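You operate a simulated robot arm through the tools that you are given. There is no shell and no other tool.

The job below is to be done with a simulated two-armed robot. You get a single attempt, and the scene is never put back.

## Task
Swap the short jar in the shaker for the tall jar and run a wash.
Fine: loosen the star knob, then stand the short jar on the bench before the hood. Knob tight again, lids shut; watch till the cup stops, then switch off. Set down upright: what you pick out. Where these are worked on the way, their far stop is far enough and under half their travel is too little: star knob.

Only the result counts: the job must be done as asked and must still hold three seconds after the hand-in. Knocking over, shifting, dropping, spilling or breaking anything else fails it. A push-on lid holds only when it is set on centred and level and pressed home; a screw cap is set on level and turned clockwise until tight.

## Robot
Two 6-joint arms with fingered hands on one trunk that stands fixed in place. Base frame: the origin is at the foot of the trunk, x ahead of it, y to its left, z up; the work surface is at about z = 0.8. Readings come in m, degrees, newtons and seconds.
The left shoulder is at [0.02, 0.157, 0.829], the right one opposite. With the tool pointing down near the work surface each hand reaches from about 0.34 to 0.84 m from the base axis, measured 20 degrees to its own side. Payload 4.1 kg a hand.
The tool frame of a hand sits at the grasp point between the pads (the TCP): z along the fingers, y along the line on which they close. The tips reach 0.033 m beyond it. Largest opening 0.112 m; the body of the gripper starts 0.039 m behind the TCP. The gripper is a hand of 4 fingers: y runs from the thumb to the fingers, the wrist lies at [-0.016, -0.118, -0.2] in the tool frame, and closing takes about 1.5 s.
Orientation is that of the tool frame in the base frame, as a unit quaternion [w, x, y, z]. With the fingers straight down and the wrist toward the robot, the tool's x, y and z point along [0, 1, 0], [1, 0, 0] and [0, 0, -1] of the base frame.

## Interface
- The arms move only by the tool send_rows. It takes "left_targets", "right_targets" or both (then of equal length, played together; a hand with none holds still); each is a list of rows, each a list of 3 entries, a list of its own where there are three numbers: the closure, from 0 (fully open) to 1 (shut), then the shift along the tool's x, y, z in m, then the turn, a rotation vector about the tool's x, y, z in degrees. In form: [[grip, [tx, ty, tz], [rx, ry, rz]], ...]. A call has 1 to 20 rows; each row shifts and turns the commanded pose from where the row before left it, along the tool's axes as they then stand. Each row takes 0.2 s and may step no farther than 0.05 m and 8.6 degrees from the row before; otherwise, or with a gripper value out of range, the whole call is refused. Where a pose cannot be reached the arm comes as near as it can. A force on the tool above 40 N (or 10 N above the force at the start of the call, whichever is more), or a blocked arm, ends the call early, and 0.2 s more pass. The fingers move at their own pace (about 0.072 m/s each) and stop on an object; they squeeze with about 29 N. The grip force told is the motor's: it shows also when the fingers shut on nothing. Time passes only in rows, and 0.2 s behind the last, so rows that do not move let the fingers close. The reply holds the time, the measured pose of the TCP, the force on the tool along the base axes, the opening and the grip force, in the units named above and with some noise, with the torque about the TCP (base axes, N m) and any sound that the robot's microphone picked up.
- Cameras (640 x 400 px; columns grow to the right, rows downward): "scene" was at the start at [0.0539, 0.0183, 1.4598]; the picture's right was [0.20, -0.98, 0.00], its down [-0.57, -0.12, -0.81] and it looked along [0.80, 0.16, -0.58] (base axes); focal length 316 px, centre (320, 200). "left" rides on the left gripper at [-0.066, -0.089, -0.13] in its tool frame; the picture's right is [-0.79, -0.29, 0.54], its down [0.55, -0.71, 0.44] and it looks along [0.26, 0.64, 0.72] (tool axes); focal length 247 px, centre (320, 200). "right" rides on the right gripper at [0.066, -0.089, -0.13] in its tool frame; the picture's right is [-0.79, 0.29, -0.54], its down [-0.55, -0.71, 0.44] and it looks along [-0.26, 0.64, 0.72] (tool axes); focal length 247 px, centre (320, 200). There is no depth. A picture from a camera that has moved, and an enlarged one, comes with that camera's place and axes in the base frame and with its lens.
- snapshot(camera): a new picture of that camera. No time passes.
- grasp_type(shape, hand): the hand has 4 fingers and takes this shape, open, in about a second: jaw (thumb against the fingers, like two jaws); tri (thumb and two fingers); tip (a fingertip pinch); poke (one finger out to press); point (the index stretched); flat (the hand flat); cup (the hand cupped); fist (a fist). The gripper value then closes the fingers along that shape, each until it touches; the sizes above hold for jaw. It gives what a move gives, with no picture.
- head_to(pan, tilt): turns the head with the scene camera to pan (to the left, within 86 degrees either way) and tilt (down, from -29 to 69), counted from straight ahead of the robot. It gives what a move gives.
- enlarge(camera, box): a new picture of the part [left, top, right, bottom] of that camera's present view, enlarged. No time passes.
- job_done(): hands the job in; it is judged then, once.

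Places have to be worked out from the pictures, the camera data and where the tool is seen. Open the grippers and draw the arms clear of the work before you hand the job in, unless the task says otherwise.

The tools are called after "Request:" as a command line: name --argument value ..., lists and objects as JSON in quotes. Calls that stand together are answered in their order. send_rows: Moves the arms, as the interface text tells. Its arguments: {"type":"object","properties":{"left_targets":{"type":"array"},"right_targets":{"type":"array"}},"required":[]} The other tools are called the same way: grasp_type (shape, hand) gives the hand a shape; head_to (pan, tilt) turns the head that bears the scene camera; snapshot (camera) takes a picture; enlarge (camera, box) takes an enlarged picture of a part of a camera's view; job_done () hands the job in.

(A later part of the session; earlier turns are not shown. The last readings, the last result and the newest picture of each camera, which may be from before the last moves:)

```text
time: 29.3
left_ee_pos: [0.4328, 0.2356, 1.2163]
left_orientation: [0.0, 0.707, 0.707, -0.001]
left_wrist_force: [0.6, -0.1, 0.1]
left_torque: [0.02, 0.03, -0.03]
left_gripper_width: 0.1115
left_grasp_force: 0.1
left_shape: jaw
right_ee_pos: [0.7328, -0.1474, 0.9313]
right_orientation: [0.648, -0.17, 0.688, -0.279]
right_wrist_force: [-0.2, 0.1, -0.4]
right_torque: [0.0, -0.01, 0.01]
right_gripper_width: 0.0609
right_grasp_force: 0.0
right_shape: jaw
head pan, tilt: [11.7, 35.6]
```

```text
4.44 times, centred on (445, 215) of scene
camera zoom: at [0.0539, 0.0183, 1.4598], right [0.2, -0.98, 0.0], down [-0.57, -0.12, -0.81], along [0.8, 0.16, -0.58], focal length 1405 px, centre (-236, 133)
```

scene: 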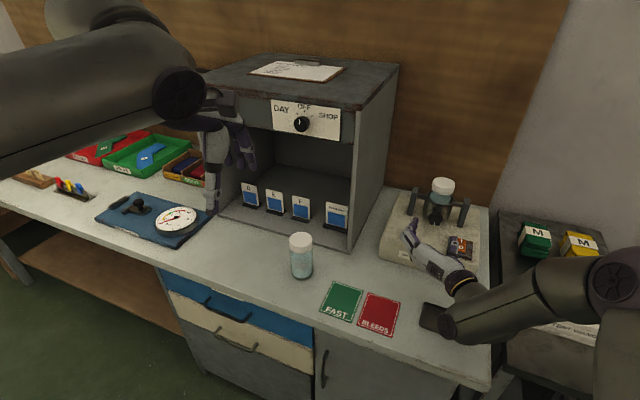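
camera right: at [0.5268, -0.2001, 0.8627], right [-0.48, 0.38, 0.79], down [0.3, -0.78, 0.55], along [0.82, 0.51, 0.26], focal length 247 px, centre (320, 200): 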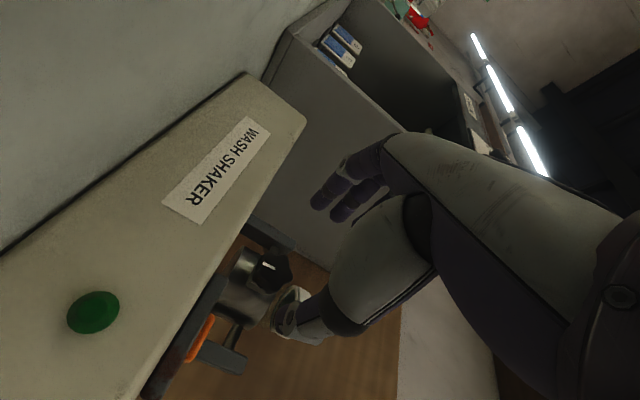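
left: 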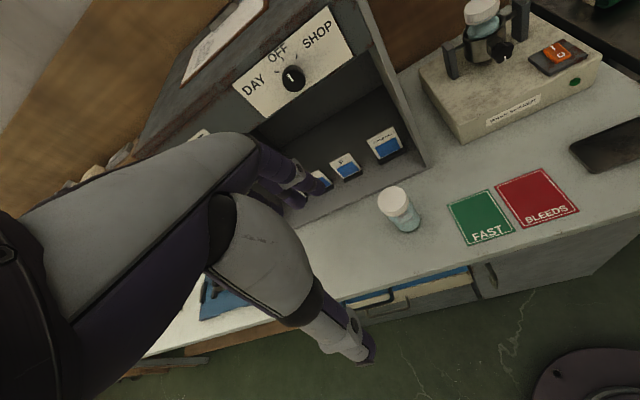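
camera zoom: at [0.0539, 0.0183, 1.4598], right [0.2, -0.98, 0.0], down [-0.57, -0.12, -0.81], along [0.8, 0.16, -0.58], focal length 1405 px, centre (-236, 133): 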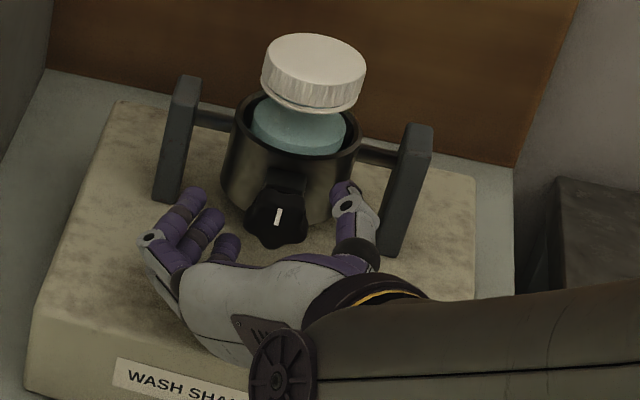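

The cup swung back upright and the pointer now stands at 12 o'clock, half a turn from the start, where it stopped hard. I back away and raise the hand, then inspect the other hand shapes for gripping the short jar's top.

Request:
send_rows --right_targets '[[0.45, [0, 0, -0.02], [0, 0, 0]], [0.45, [0, 0, -0.03], [0, 0, 0]], [0.45, [0, 0, -0.03], [0, 0, 0]], [0.45, [0, 0, -0.03], [0, 0, 0]], [0.3, [0, 0, 0], [0, 0, 8]], [0.3, [0, 0, 0], [0, 0, 8]], [0.3, [0, 0, 0], [0, 0, 8]], [0.3, [0, 0, 0], [0, 0, 8]], [0.3, [0, 0, 0], [0, 0, 8]], [0.3, [-0.04, 0, 0], [0, 0, 0]], [0.3, [-0.04, 0, 0], [8, 0, 0]], [0.3, [-0.04, 0, 0], [8, 0, 0]], [0, [-0.03, 0, 0], [8, 0, 0]]]'

Request:
enlarge --camera "scene" --box '[380, 130, 500, 250]'

Request:
snapshot --camera "left"

```text
time: 32.1
left_ee_pos: [0.4323, 0.2367, 1.2165]
left_orientation: [0.0, 0.707, 0.707, 0.0]
left_wrist_force: [0.0, 1.6, 0.7]
left_torque: [0.02, 0.01, -0.03]
left_gripper_width: 0.1117
left_grasp_force: 0.1
left_shape: jaw
right_ee_pos: [0.6242, -0.137, 1.0808]
right_orientation: [0.673, 0.222, 0.681, -0.185]
right_wrist_force: [0.4, -0.6, 0.8]
right_torque: [0.0, -0.01, 0.06]
right_gripper_width: 0.1117
right_grasp_force: 0.1
right_shape: jaw
head pan, tilt: [11.7, 35.6]
```

```text
3.33 times, centred on (440, 190) of scene
camera zoom: at [0.0541, 0.0181, 1.4598], right [0.2, -0.98, 0.0], down [-0.57, -0.12, -0.81], along [0.8, 0.16, -0.58], focal length 1053 px, centre (-80, 233)
```

zoom: 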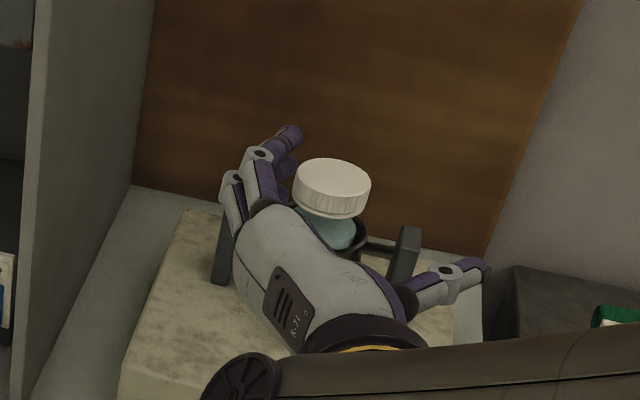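

```text
taken
camera left: at [0.343, 0.1694, 1.347], right [-0.29, -0.79, -0.54], down [-0.71, 0.55, -0.44], along [0.64, 0.26, -0.72], focal length 247 px, centre (320, 200)
```

left: 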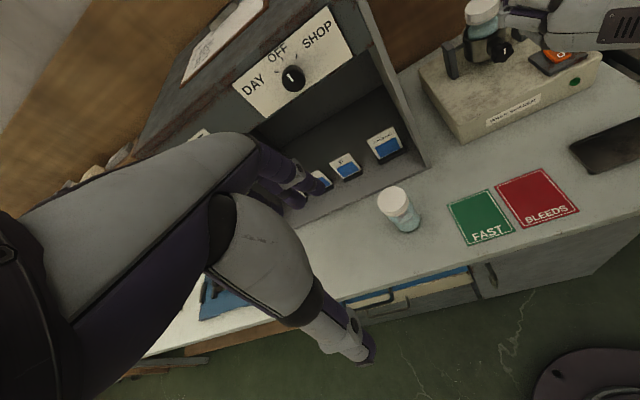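

I'll test how steeply the hand can point down over the cup: pitch it about 48° down and level the closing line, then move toward a spot 8 cm above the lid.

Request:
send_rows --right_targets '[[0, [0, 0, 0], [0, 8, -2.7]], [0, [0, 0, 0], [0, 8, 0]], [0, [0, 0, 0], [0, 8, 0]], [0, [0, 0, 0], [0, 8, 0]], [0, [0, 0, 0], [0, 8, 0]], [0, [0, 0, 0], [0, 6.5, 0]], [0, [-0.0235, 0.0149, 0.0203], [0, 0, 0]], [0, [-0.0235, 0.0149, 0.0203], [0, 0, 0]], [0, [-0.0235, 0.0149, 0.0203], [0, 0, 0]], [0, [-0.0235, 0.0149, 0.0203], [0, 0, 0]], [0, [-0.0235, 0.0149, 0.0203], [0, 0, 0]], [0, [-0.0235, 0.0149, 0.0203], [0, 0, 0]]]'

Request:
enlarge --camera "scene" --box '[380, 120, 520, 250]'

Request:
snapshot --camera "right"

```text
time: 34.8
left_ee_pos: [0.4316, 0.2351, 1.2167]
left_orientation: [0.0, 0.707, 0.707, 0.001]
left_wrist_force: [-0.9, 1.2, 0.3]
left_torque: [-0.03, -0.03, 0.0]
left_gripper_width: 0.1117
left_grasp_force: 0.1
left_shape: jaw
right_ee_pos: [0.6805, -0.1139, 0.9054]
right_orientation: [0.357, 0.272, 0.888, -0.095]
right_wrist_force: [0.1, 0.8, 5.9]
right_torque: [0.35, -0.25, 0.0]
right_gripper_width: 0.1118
right_grasp_force: 0.1
right_shape: jaw
right hand out of reach, approached as far as the arm can: row 4, 5, 6, 7, 8, 9, 10, 11, 12
head pan, tilt: [11.7, 35.6]
stopped in row 12 (right hand): the force on the tool passed its limit at 46 N (the readings are from after the stop); the commanded pose is now the measured one
```

```text
3.08 times, centred on (450, 185) of scene
camera zoom: at [0.0535, 0.0183, 1.4598], right [0.2, -0.98, 0.0], down [-0.57, -0.12, -0.81], along [0.8, 0.16, -0.58], focal length 972 px, centre (-80, 246)
```

zoom: 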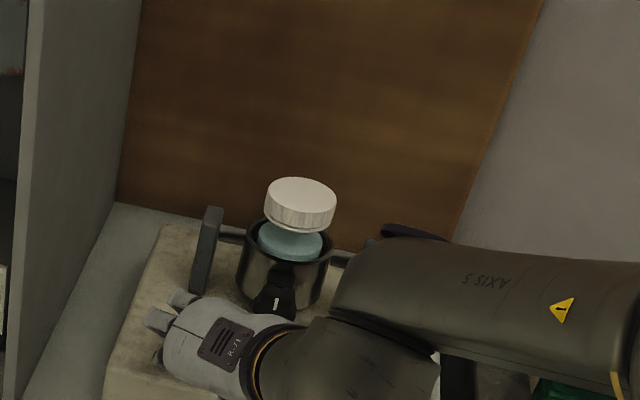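

```text
taken
camera right: at [0.5169, -0.1126, 0.9519], right [0.32, 0.11, 0.94], down [0.19, -0.98, 0.04], along [0.93, 0.17, -0.33], focal length 247 px, centre (320, 200)
```

right: 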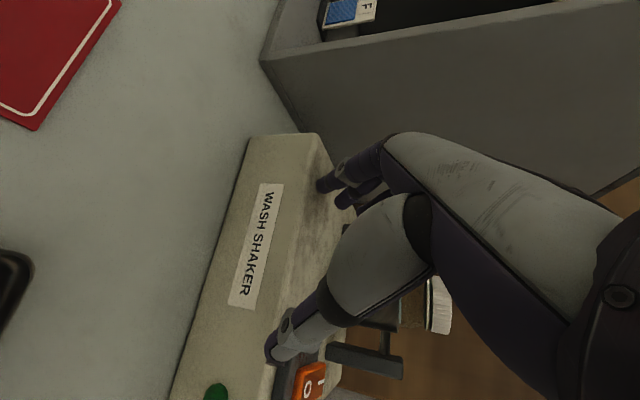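

The arm got out of reach in that pose (hand axis lining up with the forearm) and sank until it touched; the shaker itself appears unmoved. I back out up and away along the tool axis in small steps.

Request:
send_rows --right_targets '[[0, [0, 0, -0.015], [0, 0, 0]], [0, [0, 0, -0.02], [0, 0, 0]], [0, [0, 0, -0.02], [0, 0, 0]]]'

Request:
snapshot --camera "scene"

```text
time: 35.6
left_ee_pos: [0.4325, 0.2368, 1.2162]
left_orientation: [0.0, 0.707, 0.707, 0.0]
left_wrist_force: [-0.3, 1.0, 1.8]
left_torque: [0.01, -0.01, 0.03]
left_gripper_width: 0.1117
left_grasp_force: 0.0
left_shape: jaw
right_ee_pos: [0.6472, -0.0945, 0.945]
right_orientation: [0.355, 0.272, 0.889, -0.097]
right_wrist_force: [0.7, -0.5, -0.9]
right_torque: [0.0, -0.03, -0.04]
right_gripper_width: 0.1118
right_grasp_force: 0.2
right_shape: jaw
head pan, tilt: [11.7, 35.6]
```

```text
taken
```

scene: 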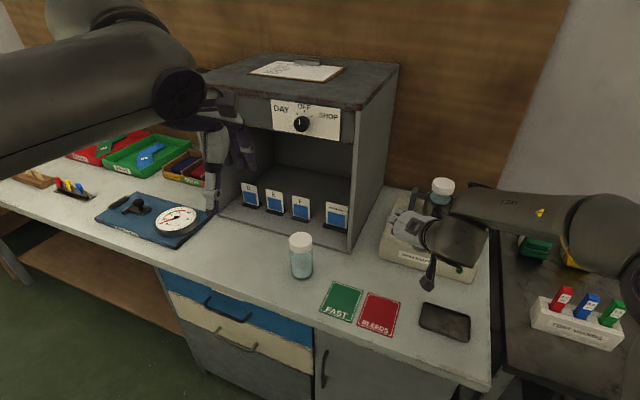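

Clear of the shaker now. I yaw the hand back to about -10° heading and raise it, to test reach from a better-conditioned pose.

Request:
send_rows --right_targets '[[0.2, [-0.01, 0, -0.011], [-5, 0.2, -5.3]], [0.2, [-0.0137, 0, -0.0146], [-5, 0.2, -5.3]], [0.2, [-0.0137, 0, -0.0146], [-5, 0.2, -5.3]], [0.2, [-0.0205, 0, -0.0219], [0, 0, 0]], [0.2, [-0.0205, 0, -0.0219], [0, 0, 0]], [0.2, [-0.0205, 0, -0.0219], [0, 0, 0]]]'

Request:
snapshot --camera "scene"

```text
time: 37.0
left_ee_pos: [0.4327, 0.2357, 1.2162]
left_orientation: [0.0, 0.707, 0.707, 0.0]
left_wrist_force: [-0.1, 0.3, -0.7]
left_torque: [-0.01, 0.01, -0.02]
left_gripper_width: 0.1115
left_grasp_force: 0.0
left_shape: jaw
right_ee_pos: [0.6074, -0.065, 1.0565]
right_orientation: [0.367, 0.098, 0.925, -0.027]
right_wrist_force: [-0.3, 0.3, 0.1]
right_torque: [0.02, 0.01, 0.0]
right_gripper_width: 0.0897
right_grasp_force: 0.2
right_shape: jaw
right hand out of reach, approached as far as the arm can: row 1, 2, 3, 4
head pan, tilt: [11.7, 35.6]
```

```text
taken
```

scene: 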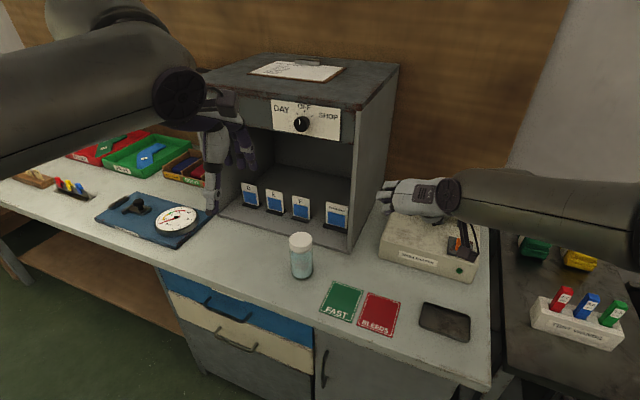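

Pose reached: heading -10°, pitched 47° down. I approach the spot above the lid in stages, watching for reach warnings.

Request:
send_rows --right_targets '[[0.2, [-0.027, 0, -0.0285], [0, 0, 0]], [0.2, [-0.0244, -0.0066, 0.0175], [0, 0, 0]], [0.2, [-0.0244, -0.0066, 0.0175], [0, 0, 0]], [0.2, [-0.0244, -0.0066, 0.0175], [0, 0, 0]], [0.2, [-0.0244, -0.0066, 0.0175], [0, 0, 0]]]'

```text
time: 38.2
left_ee_pos: [0.4323, 0.235, 1.2174]
left_orientation: [0.0, 0.707, 0.707, 0.0]
left_wrist_force: [-0.2, 0.3, 0.2]
left_torque: [-0.01, -0.03, 0.0]
left_gripper_width: 0.1116
left_grasp_force: 0.0
left_shape: jaw
right_ee_pos: [0.7167, -0.1134, 1.1091]
right_orientation: [0.367, 0.098, 0.924, -0.026]
right_wrist_force: [0.1, 0.4, 0.1]
right_torque: [0.01, -0.01, 0.02]
right_gripper_width: 0.09
right_grasp_force: 0.1
right_shape: jaw
head pan, tilt: [11.7, 35.6]
```

No warning yet; I continue in two-row steps.

Request:
send_rows --right_targets '[[0.2, [-0.0244, -0.0066, 0.0175], [0, 0, 0]], [0.2, [-0.0244, -0.0066, 0.0175], [0, 0, 0]]]'

```text
time: 38.8
left_ee_pos: [0.4332, 0.236, 1.217]
left_orientation: [0.001, 0.707, 0.707, 0.0]
left_wrist_force: [-0.7, -0.6, 0.5]
left_torque: [0.0, 0.01, 0.0]
left_gripper_width: 0.1115
left_grasp_force: 0.0
left_shape: jaw
right_ee_pos: [0.7599, -0.143, 1.11]
right_orientation: [0.366, 0.097, 0.925, -0.026]
right_wrist_force: [0.0, -0.3, 0.2]
right_torque: [-0.01, 0.02, -0.03]
right_gripper_width: 0.0898
right_grasp_force: 0.0
right_shape: jaw
right hand out of reach, approached as far as the arm can: row 2
head pan, tilt: [11.7, 35.6]
```

Reach limit found: wrist about 0.735 m from the shoulder, so a pitch of about 35° and heading of -20° should reach the cup. I look at the hand's finger layout here.

Request:
enlarge --camera "scene" --box '[380, 100, 520, 230]'

Request:
snapshot --camera "right"

Request:
enlarge --camera "left" --box '[400, 0, 640, 150]'

```text
3.08 times, centred on (450, 165) of scene
camera zoom: at [0.0538, 0.0185, 1.4598], right [0.2, -0.98, 0.0], down [-0.57, -0.12, -0.81], along [0.8, 0.16, -0.58], focal length 972 px, centre (-80, 308)
```

zoom: 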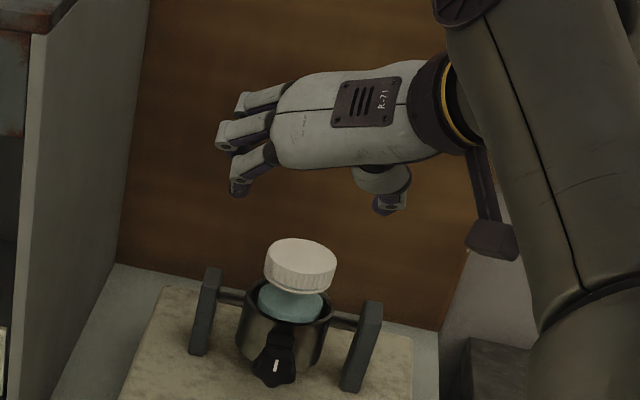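

```text
taken
camera right: at [0.6082, -0.2036, 1.1572], right [0.26, 0.22, 0.94], down [0.54, -0.84, 0.04], along [0.8, 0.5, -0.34], focal length 247 px, centre (320, 200)
```

right: 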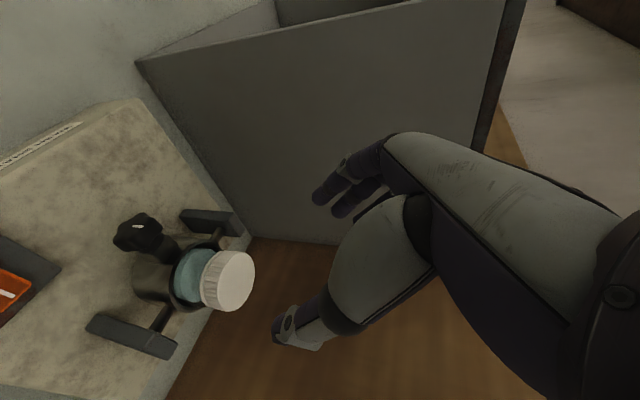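

```text
2.67 times, centred on (520, 75) of left
camera zoom: at [0.3427, 0.1697, 1.347], right [-0.29, -0.79, -0.54], down [-0.71, 0.55, -0.44], along [0.64, 0.26, -0.72], focal length 659 px, centre (-213, 533)
```

zoom: 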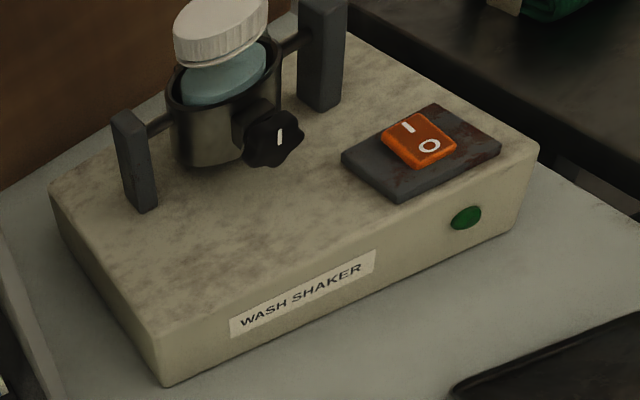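

The shaker is unmoved and the pointer stands at 12. The three jaw fingers spread widely, so I try the "tri" shape here to see where its fingers go.

Request:
grasp_type --shape "tri" --hand "right"

Request:
enlarge --camera "scene" --box '[410, 100, 490, 180]'

Request:
snapshot --camera "right"

Request:
grasp_type --shape "tip" --hand "right"

Request:
enlarge --camera "scene" --box '[410, 100, 490, 180]'

Request:
snapshot --camera "right"

```text
time: 39.7
left_ee_pos: [0.432, 0.2348, 1.2169]
left_orientation: [0.0, 0.707, 0.708, 0.0]
left_wrist_force: [-0.2, 0.3, 0.4]
left_torque: [0.0, 0.01, 0.04]
left_gripper_width: 0.1116
left_grasp_force: 0.1
left_shape: jaw
right_ee_pos: [0.7609, -0.1438, 1.1106]
right_orientation: [0.367, 0.099, 0.925, -0.025]
right_wrist_force: [-0.5, -0.6, 0.6]
right_torque: [-0.01, -0.03, 0.0]
right_gripper_width: 0.112
right_grasp_force: 0.0
right_shape: tri
head pan, tilt: [11.7, 35.6]
```

```text
5.00 times, centred on (450, 140) of scene
camera zoom: at [0.0539, 0.0183, 1.4598], right [0.2, -0.98, 0.0], down [-0.57, -0.12, -0.81], along [0.8, 0.16, -0.58], focal length 1580 px, centre (-330, 500)
```

zoom: 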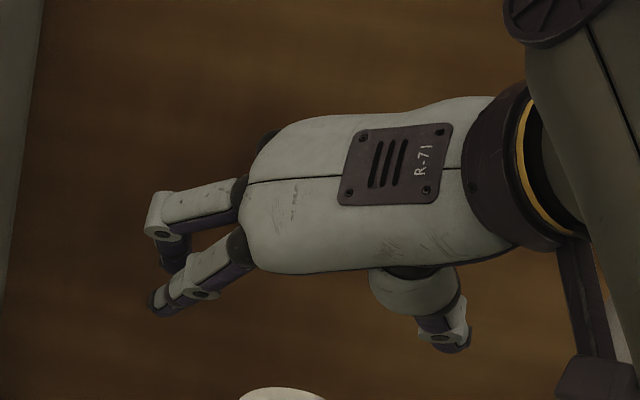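

```text
taken
camera right: at [0.6083, -0.2035, 1.1576], right [0.26, 0.22, 0.94], down [0.54, -0.84, 0.04], along [0.8, 0.5, -0.33], focal length 247 px, centre (320, 200)
```

right: 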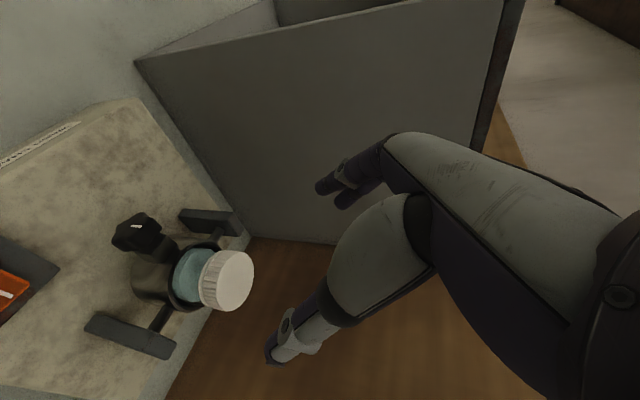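

```text
time: 40.6
left_ee_pos: [0.4326, 0.2353, 1.2168]
left_orientation: [0.0, 0.707, 0.707, 0.0]
left_wrist_force: [-0.6, 0.0, -0.1]
left_torque: [0.01, 0.02, -0.02]
left_gripper_width: 0.1118
left_grasp_force: 0.1
left_shape: jaw
right_ee_pos: [0.7596, -0.1428, 1.1107]
right_orientation: [0.367, 0.098, 0.925, -0.025]
right_wrist_force: [0.3, 0.2, 0.0]
right_torque: [-0.02, -0.01, 0.02]
right_gripper_width: 0.1119
right_grasp_force: 0.1
right_shape: tip
head pan, tilt: [11.7, 35.6]
```

```text
5.00 times, centred on (450, 140) of scene
camera zoom: at [0.0539, 0.0183, 1.4598], right [0.2, -0.98, 0.0], down [-0.57, -0.12, -0.81], along [0.8, 0.16, -0.58], focal length 1580 px, centre (-330, 500)
```

zoom: 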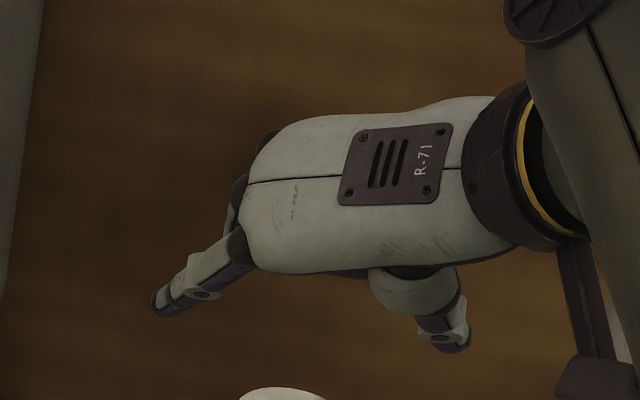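

```text
taken
camera right: at [0.6083, -0.2035, 1.1576], right [0.26, 0.22, 0.94], down [0.54, -0.84, 0.04], along [0.8, 0.5, -0.33], focal length 247 px, centre (320, 200)
```

right: 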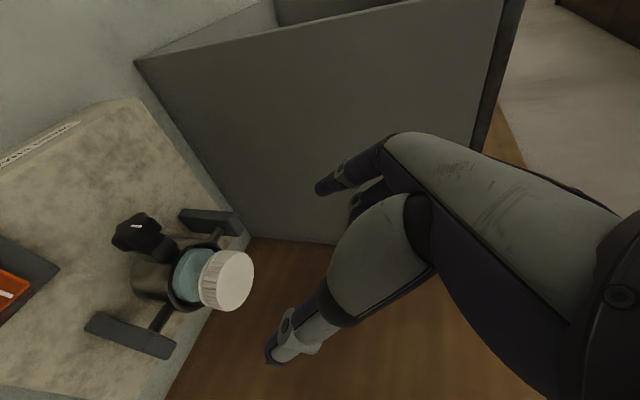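

In "tip" and "tri" the index is the lower finger here, and "tri" folds the ring finger, which suits the jar's short exposed top. I switch to tri, ease the pitch to about 35° and heading to -20°.

Request:
grasp_type --shape "tri" --hand "right"

Request:
send_rows --right_targets '[[0, [0, 0, 0], [3.4, 0, 3.65]], [0, [0, 0, 0], [3.4, 0, 3.65]], [0, [0, 0, 0], [0, -6, 0]], [0, [0, 0, 0], [0, -6, 0]], [0.2, [0, 0, 0], [0, 0, 0]]]'

```text
time: 41.5
left_ee_pos: [0.4324, 0.2355, 1.2161]
left_orientation: [0.0, 0.707, 0.707, 0.0]
left_wrist_force: [-0.2, 0.0, 0.5]
left_torque: [-0.01, 0.0, -0.01]
left_gripper_width: 0.1115
left_grasp_force: 0.0
left_shape: jaw
right_ee_pos: [0.7607, -0.1432, 1.1103]
right_orientation: [0.367, 0.099, 0.925, -0.026]
right_wrist_force: [-0.2, -0.3, 1.0]
right_torque: [0.03, -0.04, -0.02]
right_gripper_width: 0.1119
right_grasp_force: 0.0
right_shape: tri
head pan, tilt: [11.7, 35.6]
```

```text
time: 42.7
left_ee_pos: [0.4338, 0.235, 1.2174]
left_orientation: [0.0, 0.708, 0.707, 0.0]
left_wrist_force: [-0.2, -0.3, -0.5]
left_torque: [0.01, 0.06, 0.02]
left_gripper_width: 0.1116
left_grasp_force: 0.1
left_shape: jaw
right_ee_pos: [0.7614, -0.1428, 1.1098]
right_orientation: [0.456, 0.172, 0.87, -0.076]
right_wrist_force: [-0.2, -0.2, -0.4]
right_torque: [0.02, -0.01, 0.02]
right_gripper_width: 0.0901
right_grasp_force: 0.1
right_shape: tri
head pan, tilt: [11.7, 35.6]
```

Pitch 35°, heading -20.6°, no warnings. I move over the lid at z ≈1.11, then down to about 1.06, still above it.

Request:
send_rows --right_targets '[[0.2, [-0.0179, 0.0021, 0.0256], [0, 0, -1.4]], [0.2, [-0.0178, 0.0021, 0.0256], [0, 0, 0]], [0.2, [0.0205, -0.0006, 0.0143], [0, 0, 0]], [0.2, [0.0205, -0.0006, 0.0143], [0, 0, 0]], [0.2, [0, 0, 0], [0, 0, 0]]]'

Request:
enlarge --camera "scene" --box '[400, 140, 490, 230]'

Request:
enlarge --camera "left" --box '[400, 0, 580, 110]'

Request:
snapshot --camera "right"

```text
time: 43.9
left_ee_pos: [0.4323, 0.2368, 1.2174]
left_orientation: [0.0, 0.707, 0.707, 0.0]
left_wrist_force: [0.1, -0.7, 1.0]
left_torque: [0.01, 0.0, -0.02]
left_gripper_width: 0.1118
left_grasp_force: 0.0
left_shape: jaw
right_ee_pos: [0.8127, -0.1621, 1.057]
right_orientation: [0.454, 0.161, 0.873, -0.082]
right_wrist_force: [0.4, 0.0, -0.6]
right_torque: [0.0, -0.02, -0.03]
right_gripper_width: 0.0899
right_grasp_force: 0.1
right_shape: tri
right hand out of reach, approached as far as the arm can: row 2
head pan, tilt: [11.7, 35.6]
```

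```text
4.44 times, centred on (445, 185) of scene
camera zoom: at [0.0538, 0.0183, 1.4598], right [0.2, -0.98, 0.0], down [-0.57, -0.12, -0.81], along [0.8, 0.16, -0.58], focal length 1405 px, centre (-236, 267)
```

zoom: 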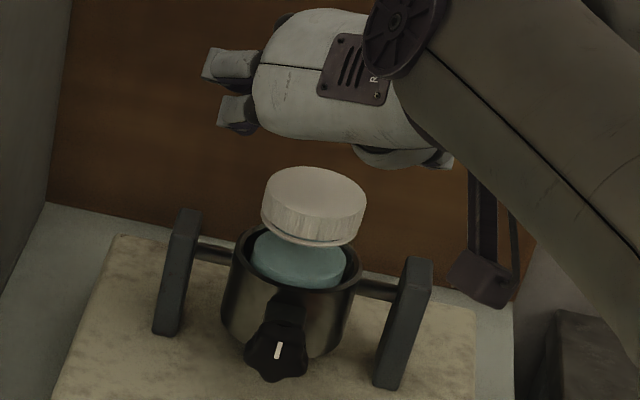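

```text
3.56 times, centred on (490, 55) of left
camera zoom: at [0.3427, 0.1696, 1.3471], right [-0.29, -0.79, -0.54], down [-0.71, 0.55, -0.44], along [0.64, 0.26, -0.72], focal length 878 px, centre (-284, 716)
```

zoom: 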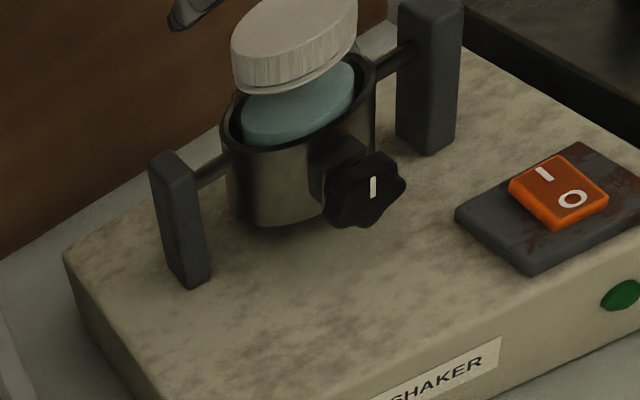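

```text
taken
camera right: at [0.6464, -0.1938, 1.0766], right [0.11, 0.26, 0.96], down [0.38, -0.9, 0.2], along [0.92, 0.34, -0.2], focal length 247 px, centre (320, 200)
```

right: 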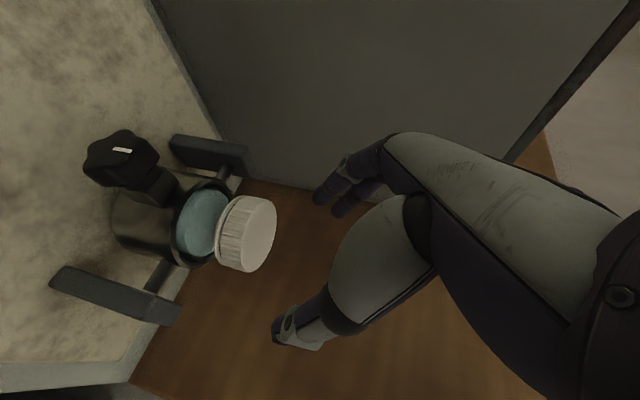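

Fingers are above and straddling the lid. I narrow the opening to 8 cm to clear the posts, shift slightly and descend to z ≈1.00.

Request:
send_rows --right_targets '[[0.28, [-0.0046, 0.004, 0.0066], [0, 0, 0]], [0.28, [0.0158, 0, 0.011], [0, 0, 0]], [0.28, [0.0158, 0, 0.011], [0, 0, 0]], [0.28, [0.0158, 0, 0.011], [0, 0, 0]], [0.28, [0, 0, 0], [0, 0, 0]]]'

Request:
enlarge --camera "scene" --box '[400, 140, 490, 230]'

Request:
enlarge --camera "left" --box '[440, 0, 560, 80]'

Request:
enlarge --camera "right" --box '[200, 120, 400, 370]'

```text
time: 45.1
left_ee_pos: [0.433, 0.235, 1.2183]
left_orientation: [0.0, 0.708, 0.707, 0.0]
left_wrist_force: [0.3, -0.1, -0.6]
left_torque: [0.01, -0.01, -0.02]
left_gripper_width: 0.1117
left_grasp_force: 0.1
left_shape: jaw
right_ee_pos: [0.8212, -0.1608, 0.9978]
right_orientation: [0.454, 0.16, 0.873, -0.082]
right_wrist_force: [0.0, 0.0, 0.4]
right_torque: [-0.02, -0.01, 0.0]
right_gripper_width: 0.0812
right_grasp_force: 0.1
right_shape: tri
head pan, tilt: [11.7, 35.6]
```

```text
4.44 times, centred on (445, 185) of scene
camera zoom: at [0.0539, 0.0183, 1.4598], right [0.2, -0.98, 0.0], down [-0.57, -0.12, -0.81], along [0.8, 0.16, -0.58], focal length 1405 px, centre (-236, 267)
```

zoom: 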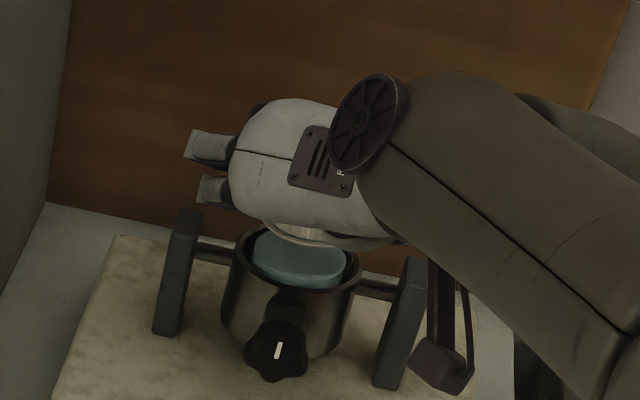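

```text
5.00 times, centred on (500, 40) of left
camera zoom: at [0.3427, 0.1696, 1.347], right [-0.29, -0.79, -0.54], down [-0.71, 0.55, -0.44], along [0.64, 0.26, -0.72], focal length 1235 px, centre (-580, 1000)
```

zoom: 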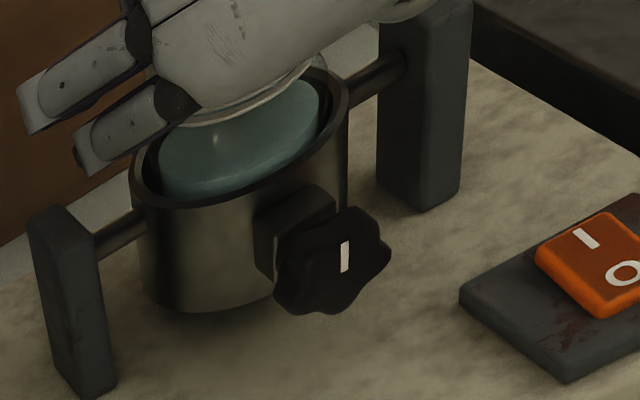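

```text
1.60 times, centred on (300, 245) of right
camera zoom: at [0.6547, -0.1925, 1.0178], right [0.11, 0.26, 0.96], down [0.38, -0.9, 0.2], along [0.92, 0.34, -0.2], focal length 395 px, centre (352, 128)
```

zoom: 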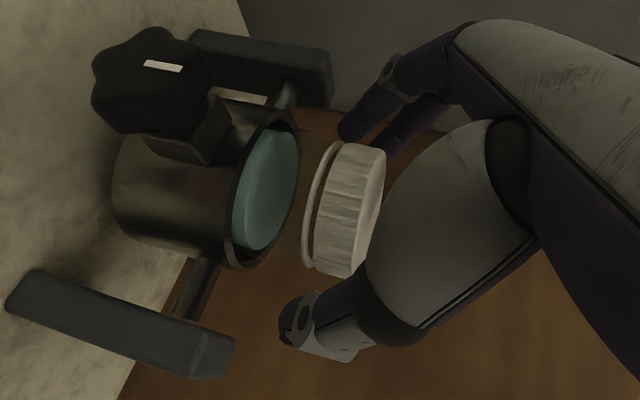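

The right camera shows the lid nicely between thumb and fingers, clear of the rim. I close the hand on it.

Request:
send_rows --right_targets '[[0.5, [0, 0, 0], [0, 0, 0]], [0.6, [0, 0, 0], [0, 0, 0]], [0.8, [0, 0, 0], [0, 0, 0]], [1, [0, 0, 0], [0, 0, 0]], [1, [0, 0, 0], [0, 0, 0]], [1, [0, 0, 0], [0, 0, 0]], [1, [0, 0, 0], [0, 0, 0]]]'

Request:
enlarge --camera "right" --box '[200, 120, 400, 370]'

Request:
enlarge --camera "left" --box '[440, 0, 560, 80]'

```text
time: 46.7
left_ee_pos: [0.4333, 0.2358, 1.2175]
left_orientation: [0.0, 0.707, 0.707, 0.0]
left_wrist_force: [-0.2, -1.0, 0.1]
left_torque: [-0.03, -0.01, 0.0]
left_gripper_width: 0.1122
left_grasp_force: 0.1
left_shape: jaw
right_ee_pos: [0.8202, -0.1613, 0.9992]
right_orientation: [0.453, 0.161, 0.873, -0.082]
right_wrist_force: [1.0, -0.2, 0.2]
right_torque: [-0.04, -0.01, 0.03]
right_gripper_width: 0.0468
right_grasp_force: 28.7
right_shape: tri
head pan, tilt: [11.7, 35.6]
```

```text
1.60 times, centred on (300, 245) of right
camera zoom: at [0.6548, -0.1925, 1.0179], right [0.11, 0.26, 0.96], down [0.38, -0.9, 0.2], along [0.92, 0.34, -0.2], focal length 395 px, centre (352, 128)
```

zoom: 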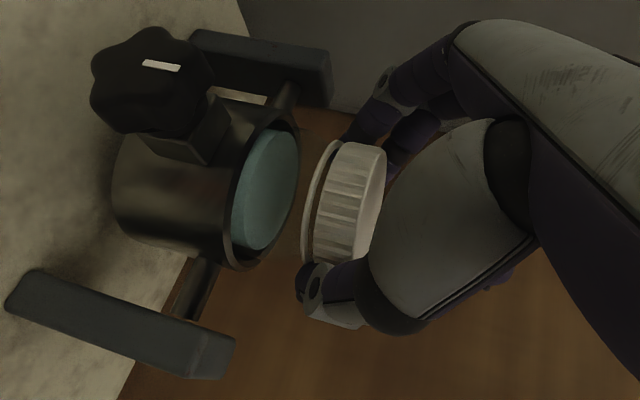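

```text
5.00 times, centred on (500, 40) of left
camera zoom: at [0.3428, 0.1696, 1.347], right [-0.29, -0.79, -0.54], down [-0.71, 0.55, -0.44], along [0.64, 0.26, -0.72], focal length 1235 px, centre (-580, 1000)
```

zoom: 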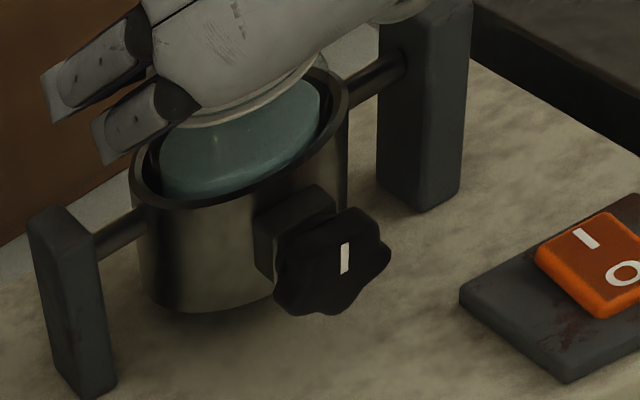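

Grip is firm at 29 N on the lid. I lift 2 cm first and check that the jar comes up with the lid.

Request:
send_rows --right_targets '[[1, [-0.0082, 0, -0.0058], [0, 0, 0]], [1, [-0.0082, 0, -0.0058], [0, 0, 0]], [1, [0, 0, 0], [0, 0, 0]]]'

Request:
enlarge --camera "right" --box '[200, 120, 400, 370]'

Request:
enlarge --camera "left" --box '[440, 0, 560, 80]'

```text
time: 47.5
left_ee_pos: [0.4312, 0.2356, 1.2165]
left_orientation: [0.001, 0.707, 0.707, 0.0]
left_wrist_force: [0.6, 0.4, 0.7]
left_torque: [-0.02, 0.0, 0.01]
left_gripper_width: 0.1116
left_grasp_force: 0.1
left_shape: jaw
right_ee_pos: [0.8208, -0.1612, 1.0173]
right_orientation: [0.454, 0.161, 0.873, -0.081]
right_wrist_force: [0.6, 0.1, -1.5]
right_torque: [0.0, 0.02, -0.03]
right_gripper_width: 0.0465
right_grasp_force: 29.1
right_shape: tri
head pan, tilt: [11.7, 35.6]
```

```text
1.60 times, centred on (300, 245) of right
camera zoom: at [0.6551, -0.1925, 1.0383], right [0.11, 0.26, 0.96], down [0.38, -0.9, 0.2], along [0.92, 0.34, -0.2], focal length 395 px, centre (352, 128)
```

zoom: 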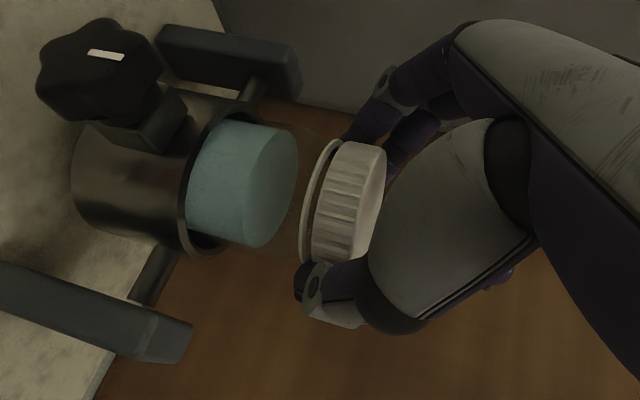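

```text
5.00 times, centred on (500, 40) of left
camera zoom: at [0.3429, 0.1696, 1.347], right [-0.29, -0.79, -0.54], down [-0.71, 0.55, -0.44], along [0.64, 0.26, -0.72], focal length 1235 px, centre (-580, 1000)
```

zoom: 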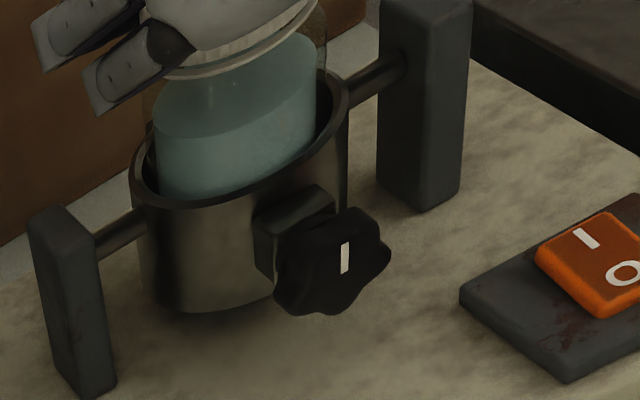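

The jar rises with its lid on and no resistance. I keep lifting.

Request:
send_rows --right_targets '[[1, [-0.0082, 0, -0.0058], [0, 0, 0]], [1, [-0.0082, 0, -0.0058], [0, 0, 0]], [1, [-0.0082, 0, -0.0058], [0, 0, 0]], [1, [0, 0, 0], [0, 0, 0]]]'

Request:
enlarge --camera "right" --box '[150, 120, 400, 370]'

Request:
enlarge --camera "left" --box '[440, 0, 560, 80]'

```text
time: 48.5
left_ee_pos: [0.4318, 0.2358, 1.2162]
left_orientation: [0.0, 0.707, 0.707, 0.0]
left_wrist_force: [0.5, 0.6, -0.1]
left_torque: [0.03, 0.0, 0.0]
left_gripper_width: 0.1119
left_grasp_force: 0.0
left_shape: jaw
right_ee_pos: [0.8214, -0.1603, 1.0479]
right_orientation: [0.454, 0.161, 0.873, -0.082]
right_wrist_force: [0.2, -0.3, -2.2]
right_torque: [0.0, 0.01, -0.02]
right_gripper_width: 0.0466
right_grasp_force: 29.2
right_shape: tri
head pan, tilt: [11.7, 35.6]
```

```text
1.60 times, centred on (275, 245) of right
camera zoom: at [0.6556, -0.1916, 1.0681], right [0.11, 0.26, 0.96], down [0.38, -0.9, 0.2], along [0.92, 0.34, -0.2], focal length 395 px, centre (392, 128)
```

zoom: 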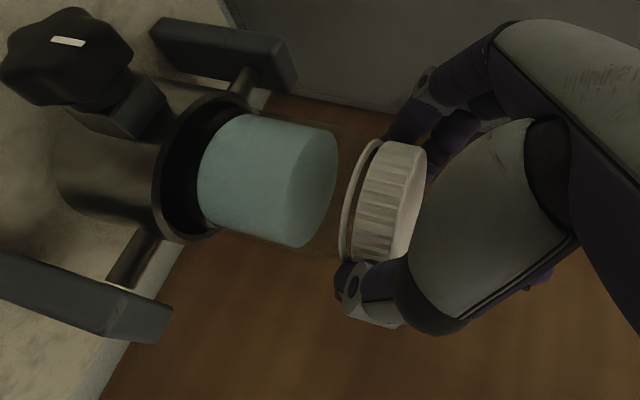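

```text
5.00 times, centred on (500, 40) of left
camera zoom: at [0.3429, 0.1696, 1.347], right [-0.29, -0.79, -0.54], down [-0.71, 0.55, -0.44], along [0.64, 0.26, -0.72], focal length 1235 px, centre (-580, 1000)
```

zoom: 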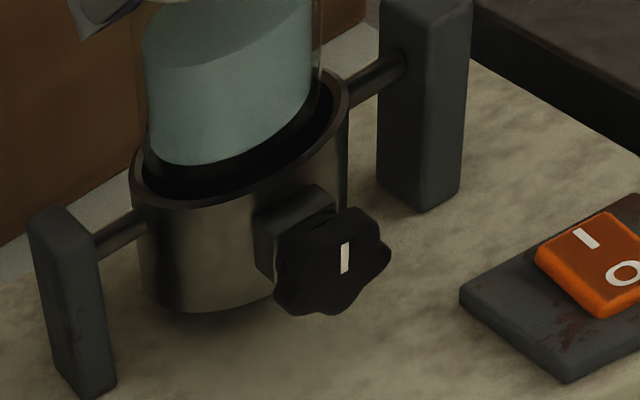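

The jar is nearly out with the base still just at the rim. I lift another 3 cm.

Request:
send_rows --right_targets '[[1, [-0.0082, 0, -0.0058], [0, 0, 0]], [1, [-0.0082, 0, -0.0058], [0, 0, 0]], [1, [-0.0082, 0, -0.0058], [0, 0, 0]], [1, [0, 0, 0], [0, 0, 0]]]'

Request:
enlarge --camera "right" --box '[150, 120, 400, 370]'

Request:
enlarge --camera "scene" --box '[400, 140, 490, 230]'

```text
time: 49.5
left_ee_pos: [0.4329, 0.2358, 1.2171]
left_orientation: [0.001, 0.707, 0.707, -0.001]
left_wrist_force: [0.1, 0.2, 0.3]
left_torque: [0.02, -0.02, 0.02]
left_gripper_width: 0.1117
left_grasp_force: 0.1
left_shape: jaw
right_ee_pos: [0.8214, -0.1613, 1.078]
right_orientation: [0.454, 0.161, 0.872, -0.082]
right_wrist_force: [-0.6, -0.3, -2.0]
right_torque: [0.03, 0.01, 0.05]
right_gripper_width: 0.0465
right_grasp_force: 28.7
right_shape: tri
head pan, tilt: [11.7, 35.6]
```

```text
1.60 times, centred on (275, 245) of right
camera zoom: at [0.6555, -0.1921, 1.0984], right [0.11, 0.26, 0.96], down [0.38, -0.9, 0.2], along [0.92, 0.34, -0.2], focal length 395 px, centre (392, 128)
```

zoom: 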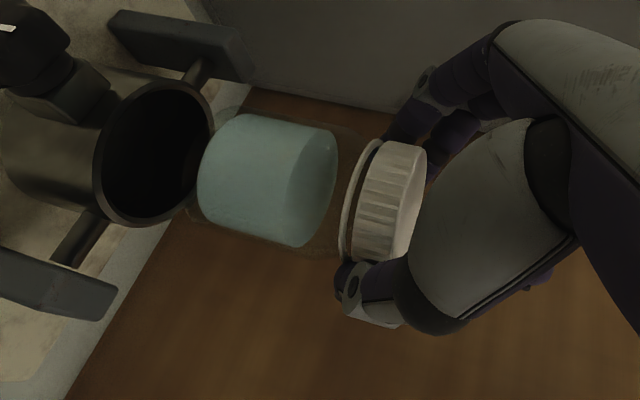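

```text
4.44 times, centred on (445, 185) of scene
camera zoom: at [0.054, 0.0183, 1.4598], right [0.2, -0.98, 0.0], down [-0.57, -0.12, -0.81], along [0.8, 0.16, -0.58], focal length 1405 px, centre (-236, 267)
```

zoom: 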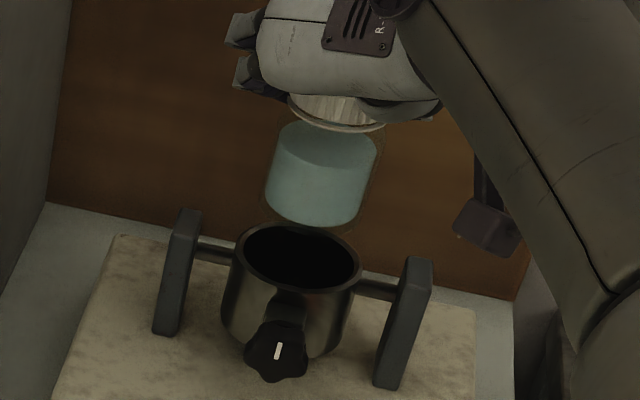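

The short jar is clear of the cup (base ≈0.985, rim 0.949) with the lid on. I retreat straight back toward the robot, yawing slowly left so the wrist stays well conditioned.

Request:
send_rows --right_targets '[[1, [0.0118, -0.0078, -0.0168], [0, 0, 0]], [1, [0.0237, -0.0156, -0.0337], [-2.46, 0, -1.73]], [1, [0.0237, -0.0156, -0.0337], [-2.46, 0, -1.73]], [1, [0.0237, -0.0156, -0.0337], [-2.46, 0, -1.73]], [1, [0.0237, -0.0156, -0.0337], [-2.46, 0, -1.73]]]'

Request:
snapshot --camera "scene"

```text
time: 50.7
left_ee_pos: [0.4325, 0.2349, 1.2174]
left_orientation: [0.0, 0.708, 0.707, -0.001]
left_wrist_force: [0.3, 0.5, 0.1]
left_torque: [-0.05, 0.04, -0.01]
left_gripper_width: 0.1118
left_grasp_force: 0.1
left_shape: jaw
right_ee_pos: [0.6214, -0.1754, 1.0765]
right_orientation: [0.46, 0.068, 0.885, -0.033]
right_wrist_force: [1.0, 0.2, -2.1]
right_torque: [0.0, 0.04, 0.0]
right_gripper_width: 0.0462
right_grasp_force: 28.7
right_shape: tri
head pan, tilt: [11.7, 35.6]
```

```text
taken
```

scene: 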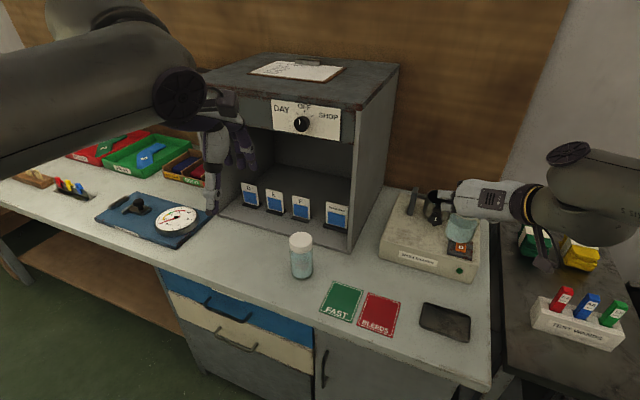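

Jar is held steady; pitch and yaw fine. Before crossing left I move the idle left arm out of the way toward its own side.

Request:
send_rows --left_targets '[[0, [0.04, -0.01, 0], [0, 0, 0]], [0, [0.045, -0.01, 0], [0, 0, 0]], [0, [0.045, -0.01, 0], [0, 0, 0]], [0, [0.045, -0.01, 0], [0, 0, 0]], [0, [0.045, -0.01, 0], [0, 0, 0]]]'

Request:
snapshot --camera "scene"

Request:
snapshot --camera "left"

```text
time: 51.9
left_ee_pos: [0.3822, 0.4561, 1.2203]
left_orientation: [0.0, 0.707, 0.707, 0.0]
left_wrist_force: [-0.1, -0.9, 0.1]
left_torque: [0.05, -0.03, 0.0]
left_gripper_width: 0.1116
left_grasp_force: 0.0
left_shape: jaw
right_ee_pos: [0.6226, -0.1759, 1.0772]
right_orientation: [0.461, 0.069, 0.884, -0.034]
right_wrist_force: [1.0, -0.9, -1.9]
right_torque: [0.01, 0.03, 0.03]
right_gripper_width: 0.0464
right_grasp_force: 28.6
right_shape: tri
head pan, tilt: [11.7, 35.6]
```

```text
taken
```

scene: 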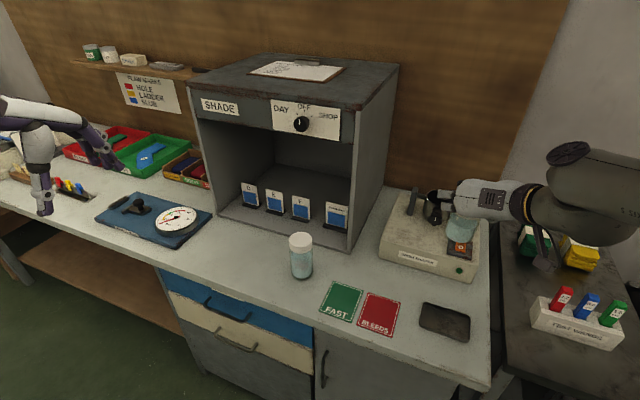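

```text
taken
camera left: at [0.2918, 0.3902, 1.3499], right [-0.29, -0.79, -0.54], down [-0.71, 0.55, -0.44], along [0.64, 0.26, -0.72], focal length 247 px, centre (320, 200)
```

left: 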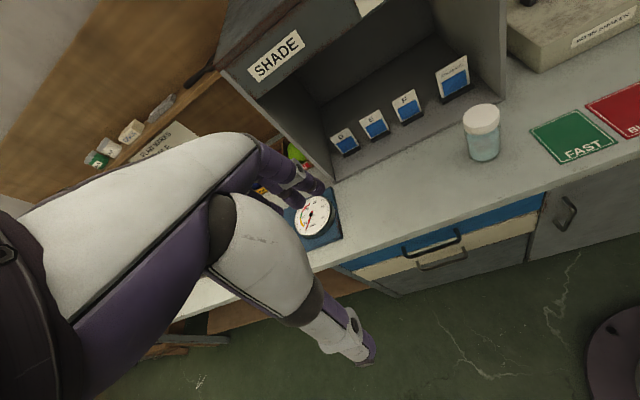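

Left arm is out of the way. I carry the short jar left in front of the hood at this height, yawing along, first half of the way.

Request:
send_rows --right_targets '[[1, [0.0034, 0.0401, -0.0049], [-2.29, 0, -1.6]], [1, [0.0023, 0.0403, -0.0033], [-2.29, 0, -1.6]], [1, [0.0012, 0.0404, -0.0017], [-2.29, 0, -1.6]], [1, [0, 0.0405, 0], [-2.29, 0, -1.6]], [1, [-0.0011, 0.0405, 0.0016], [-2.29, 0, -1.6]], [1, [-0.0022, 0.0403, 0.0032], [-2.29, 0, -1.6]]]'

Request:
snapshot --camera "scene"

```text
time: 53.3
left_ee_pos: [0.3817, 0.4558, 1.2201]
left_orientation: [0.0, 0.707, 0.707, 0.0]
left_wrist_force: [-0.3, -1.1, 0.2]
left_torque: [0.04, 0.03, 0.01]
left_gripper_width: 0.1114
left_grasp_force: 0.0
left_shape: jaw
right_ee_pos: [0.6263, 0.068, 1.0796]
right_orientation: [0.461, -0.061, 0.885, 0.034]
right_wrist_force: [-0.6, -0.4, -1.2]
right_torque: [0.0, 0.05, 0.02]
right_gripper_width: 0.0461
right_grasp_force: 29.4
right_shape: tri
head pan, tilt: [11.7, 35.6]
```

```text
taken
```

scene: 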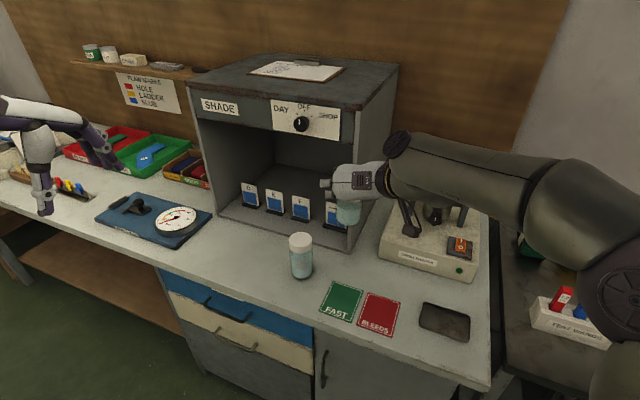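

On track at y ≈0.07. I continue past the tall jar (4–5 cm below the carried jar's base).

Request:
send_rows --right_targets '[[1, [-0.0033, 0.0401, 0.0048], [-2.29, 0, -1.6]], [1, [-0.0045, 0.0397, 0.0064], [-2.29, 0, -1.6]], [1, [-0.0056, 0.0393, 0.008], [-2.29, 0, -1.6]], [1, [-0.0067, 0.0388, 0.0095], [-2.29, 0, -1.6]], [1, [-0.0077, 0.0382, 0.0111], [-2.29, 0, -1.6]], [1, [-0.0088, 0.0375, 0.0126], [-2.29, 0, -1.6]], [1, [0, 0, 0], [0, 0, 0]]]'

Request:
snapshot --camera "scene"

Request:
snapshot --camera "left"

Request:
snapshot --camera "right"

```text
time: 54.9
left_ee_pos: [0.382, 0.4566, 1.2205]
left_orientation: [0.0, 0.707, 0.707, 0.0]
left_wrist_force: [-0.4, -0.8, 0.2]
left_torque: [0.01, -0.02, 0.01]
left_gripper_width: 0.1119
left_grasp_force: 0.0
left_shape: jaw
right_ee_pos: [0.6223, 0.3068, 1.0758]
right_orientation: [0.451, -0.189, 0.867, 0.101]
right_wrist_force: [0.4, -0.6, -2.5]
right_torque: [0.0, 0.03, 0.0]
right_gripper_width: 0.046
right_grasp_force: 28.7
right_shape: tri
right hand out of reach, approached as far as the arm can: row 6
head pan, tilt: [11.7, 35.6]
```

```text
taken
```

scene: 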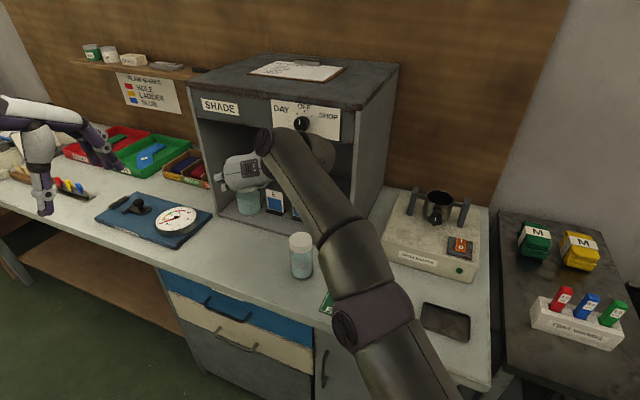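

```text
taken
camera left: at [0.292, 0.3899, 1.35], right [-0.29, -0.79, -0.54], down [-0.71, 0.55, -0.44], along [0.64, 0.26, -0.72], focal length 247 px, centre (320, 200)
```

left: 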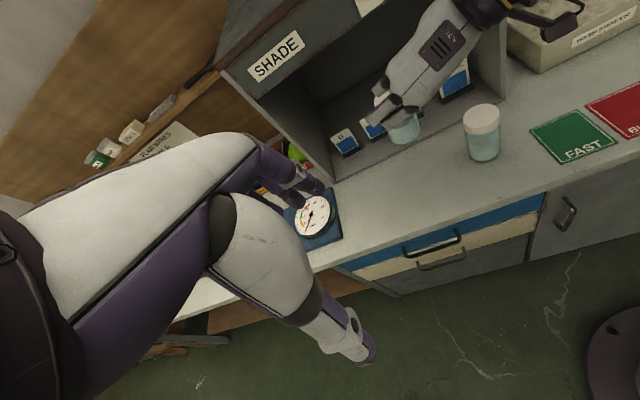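

```text
taken
camera right: at [0.5287, 0.1667, 1.0961], right [-0.11, 0.26, 0.96], down [0.91, -0.36, 0.2], along [0.4, 0.89, -0.2], focal length 247 px, centre (320, 200)
```

right: 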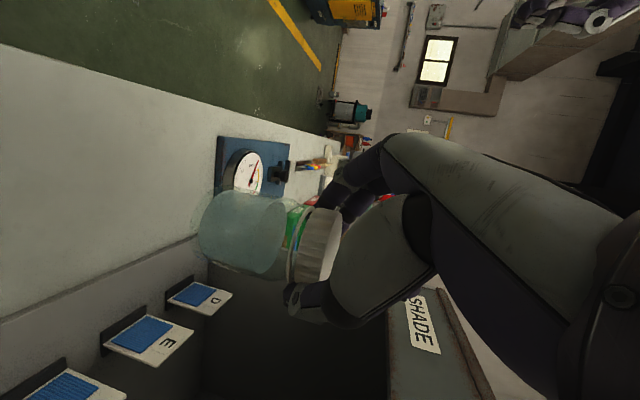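

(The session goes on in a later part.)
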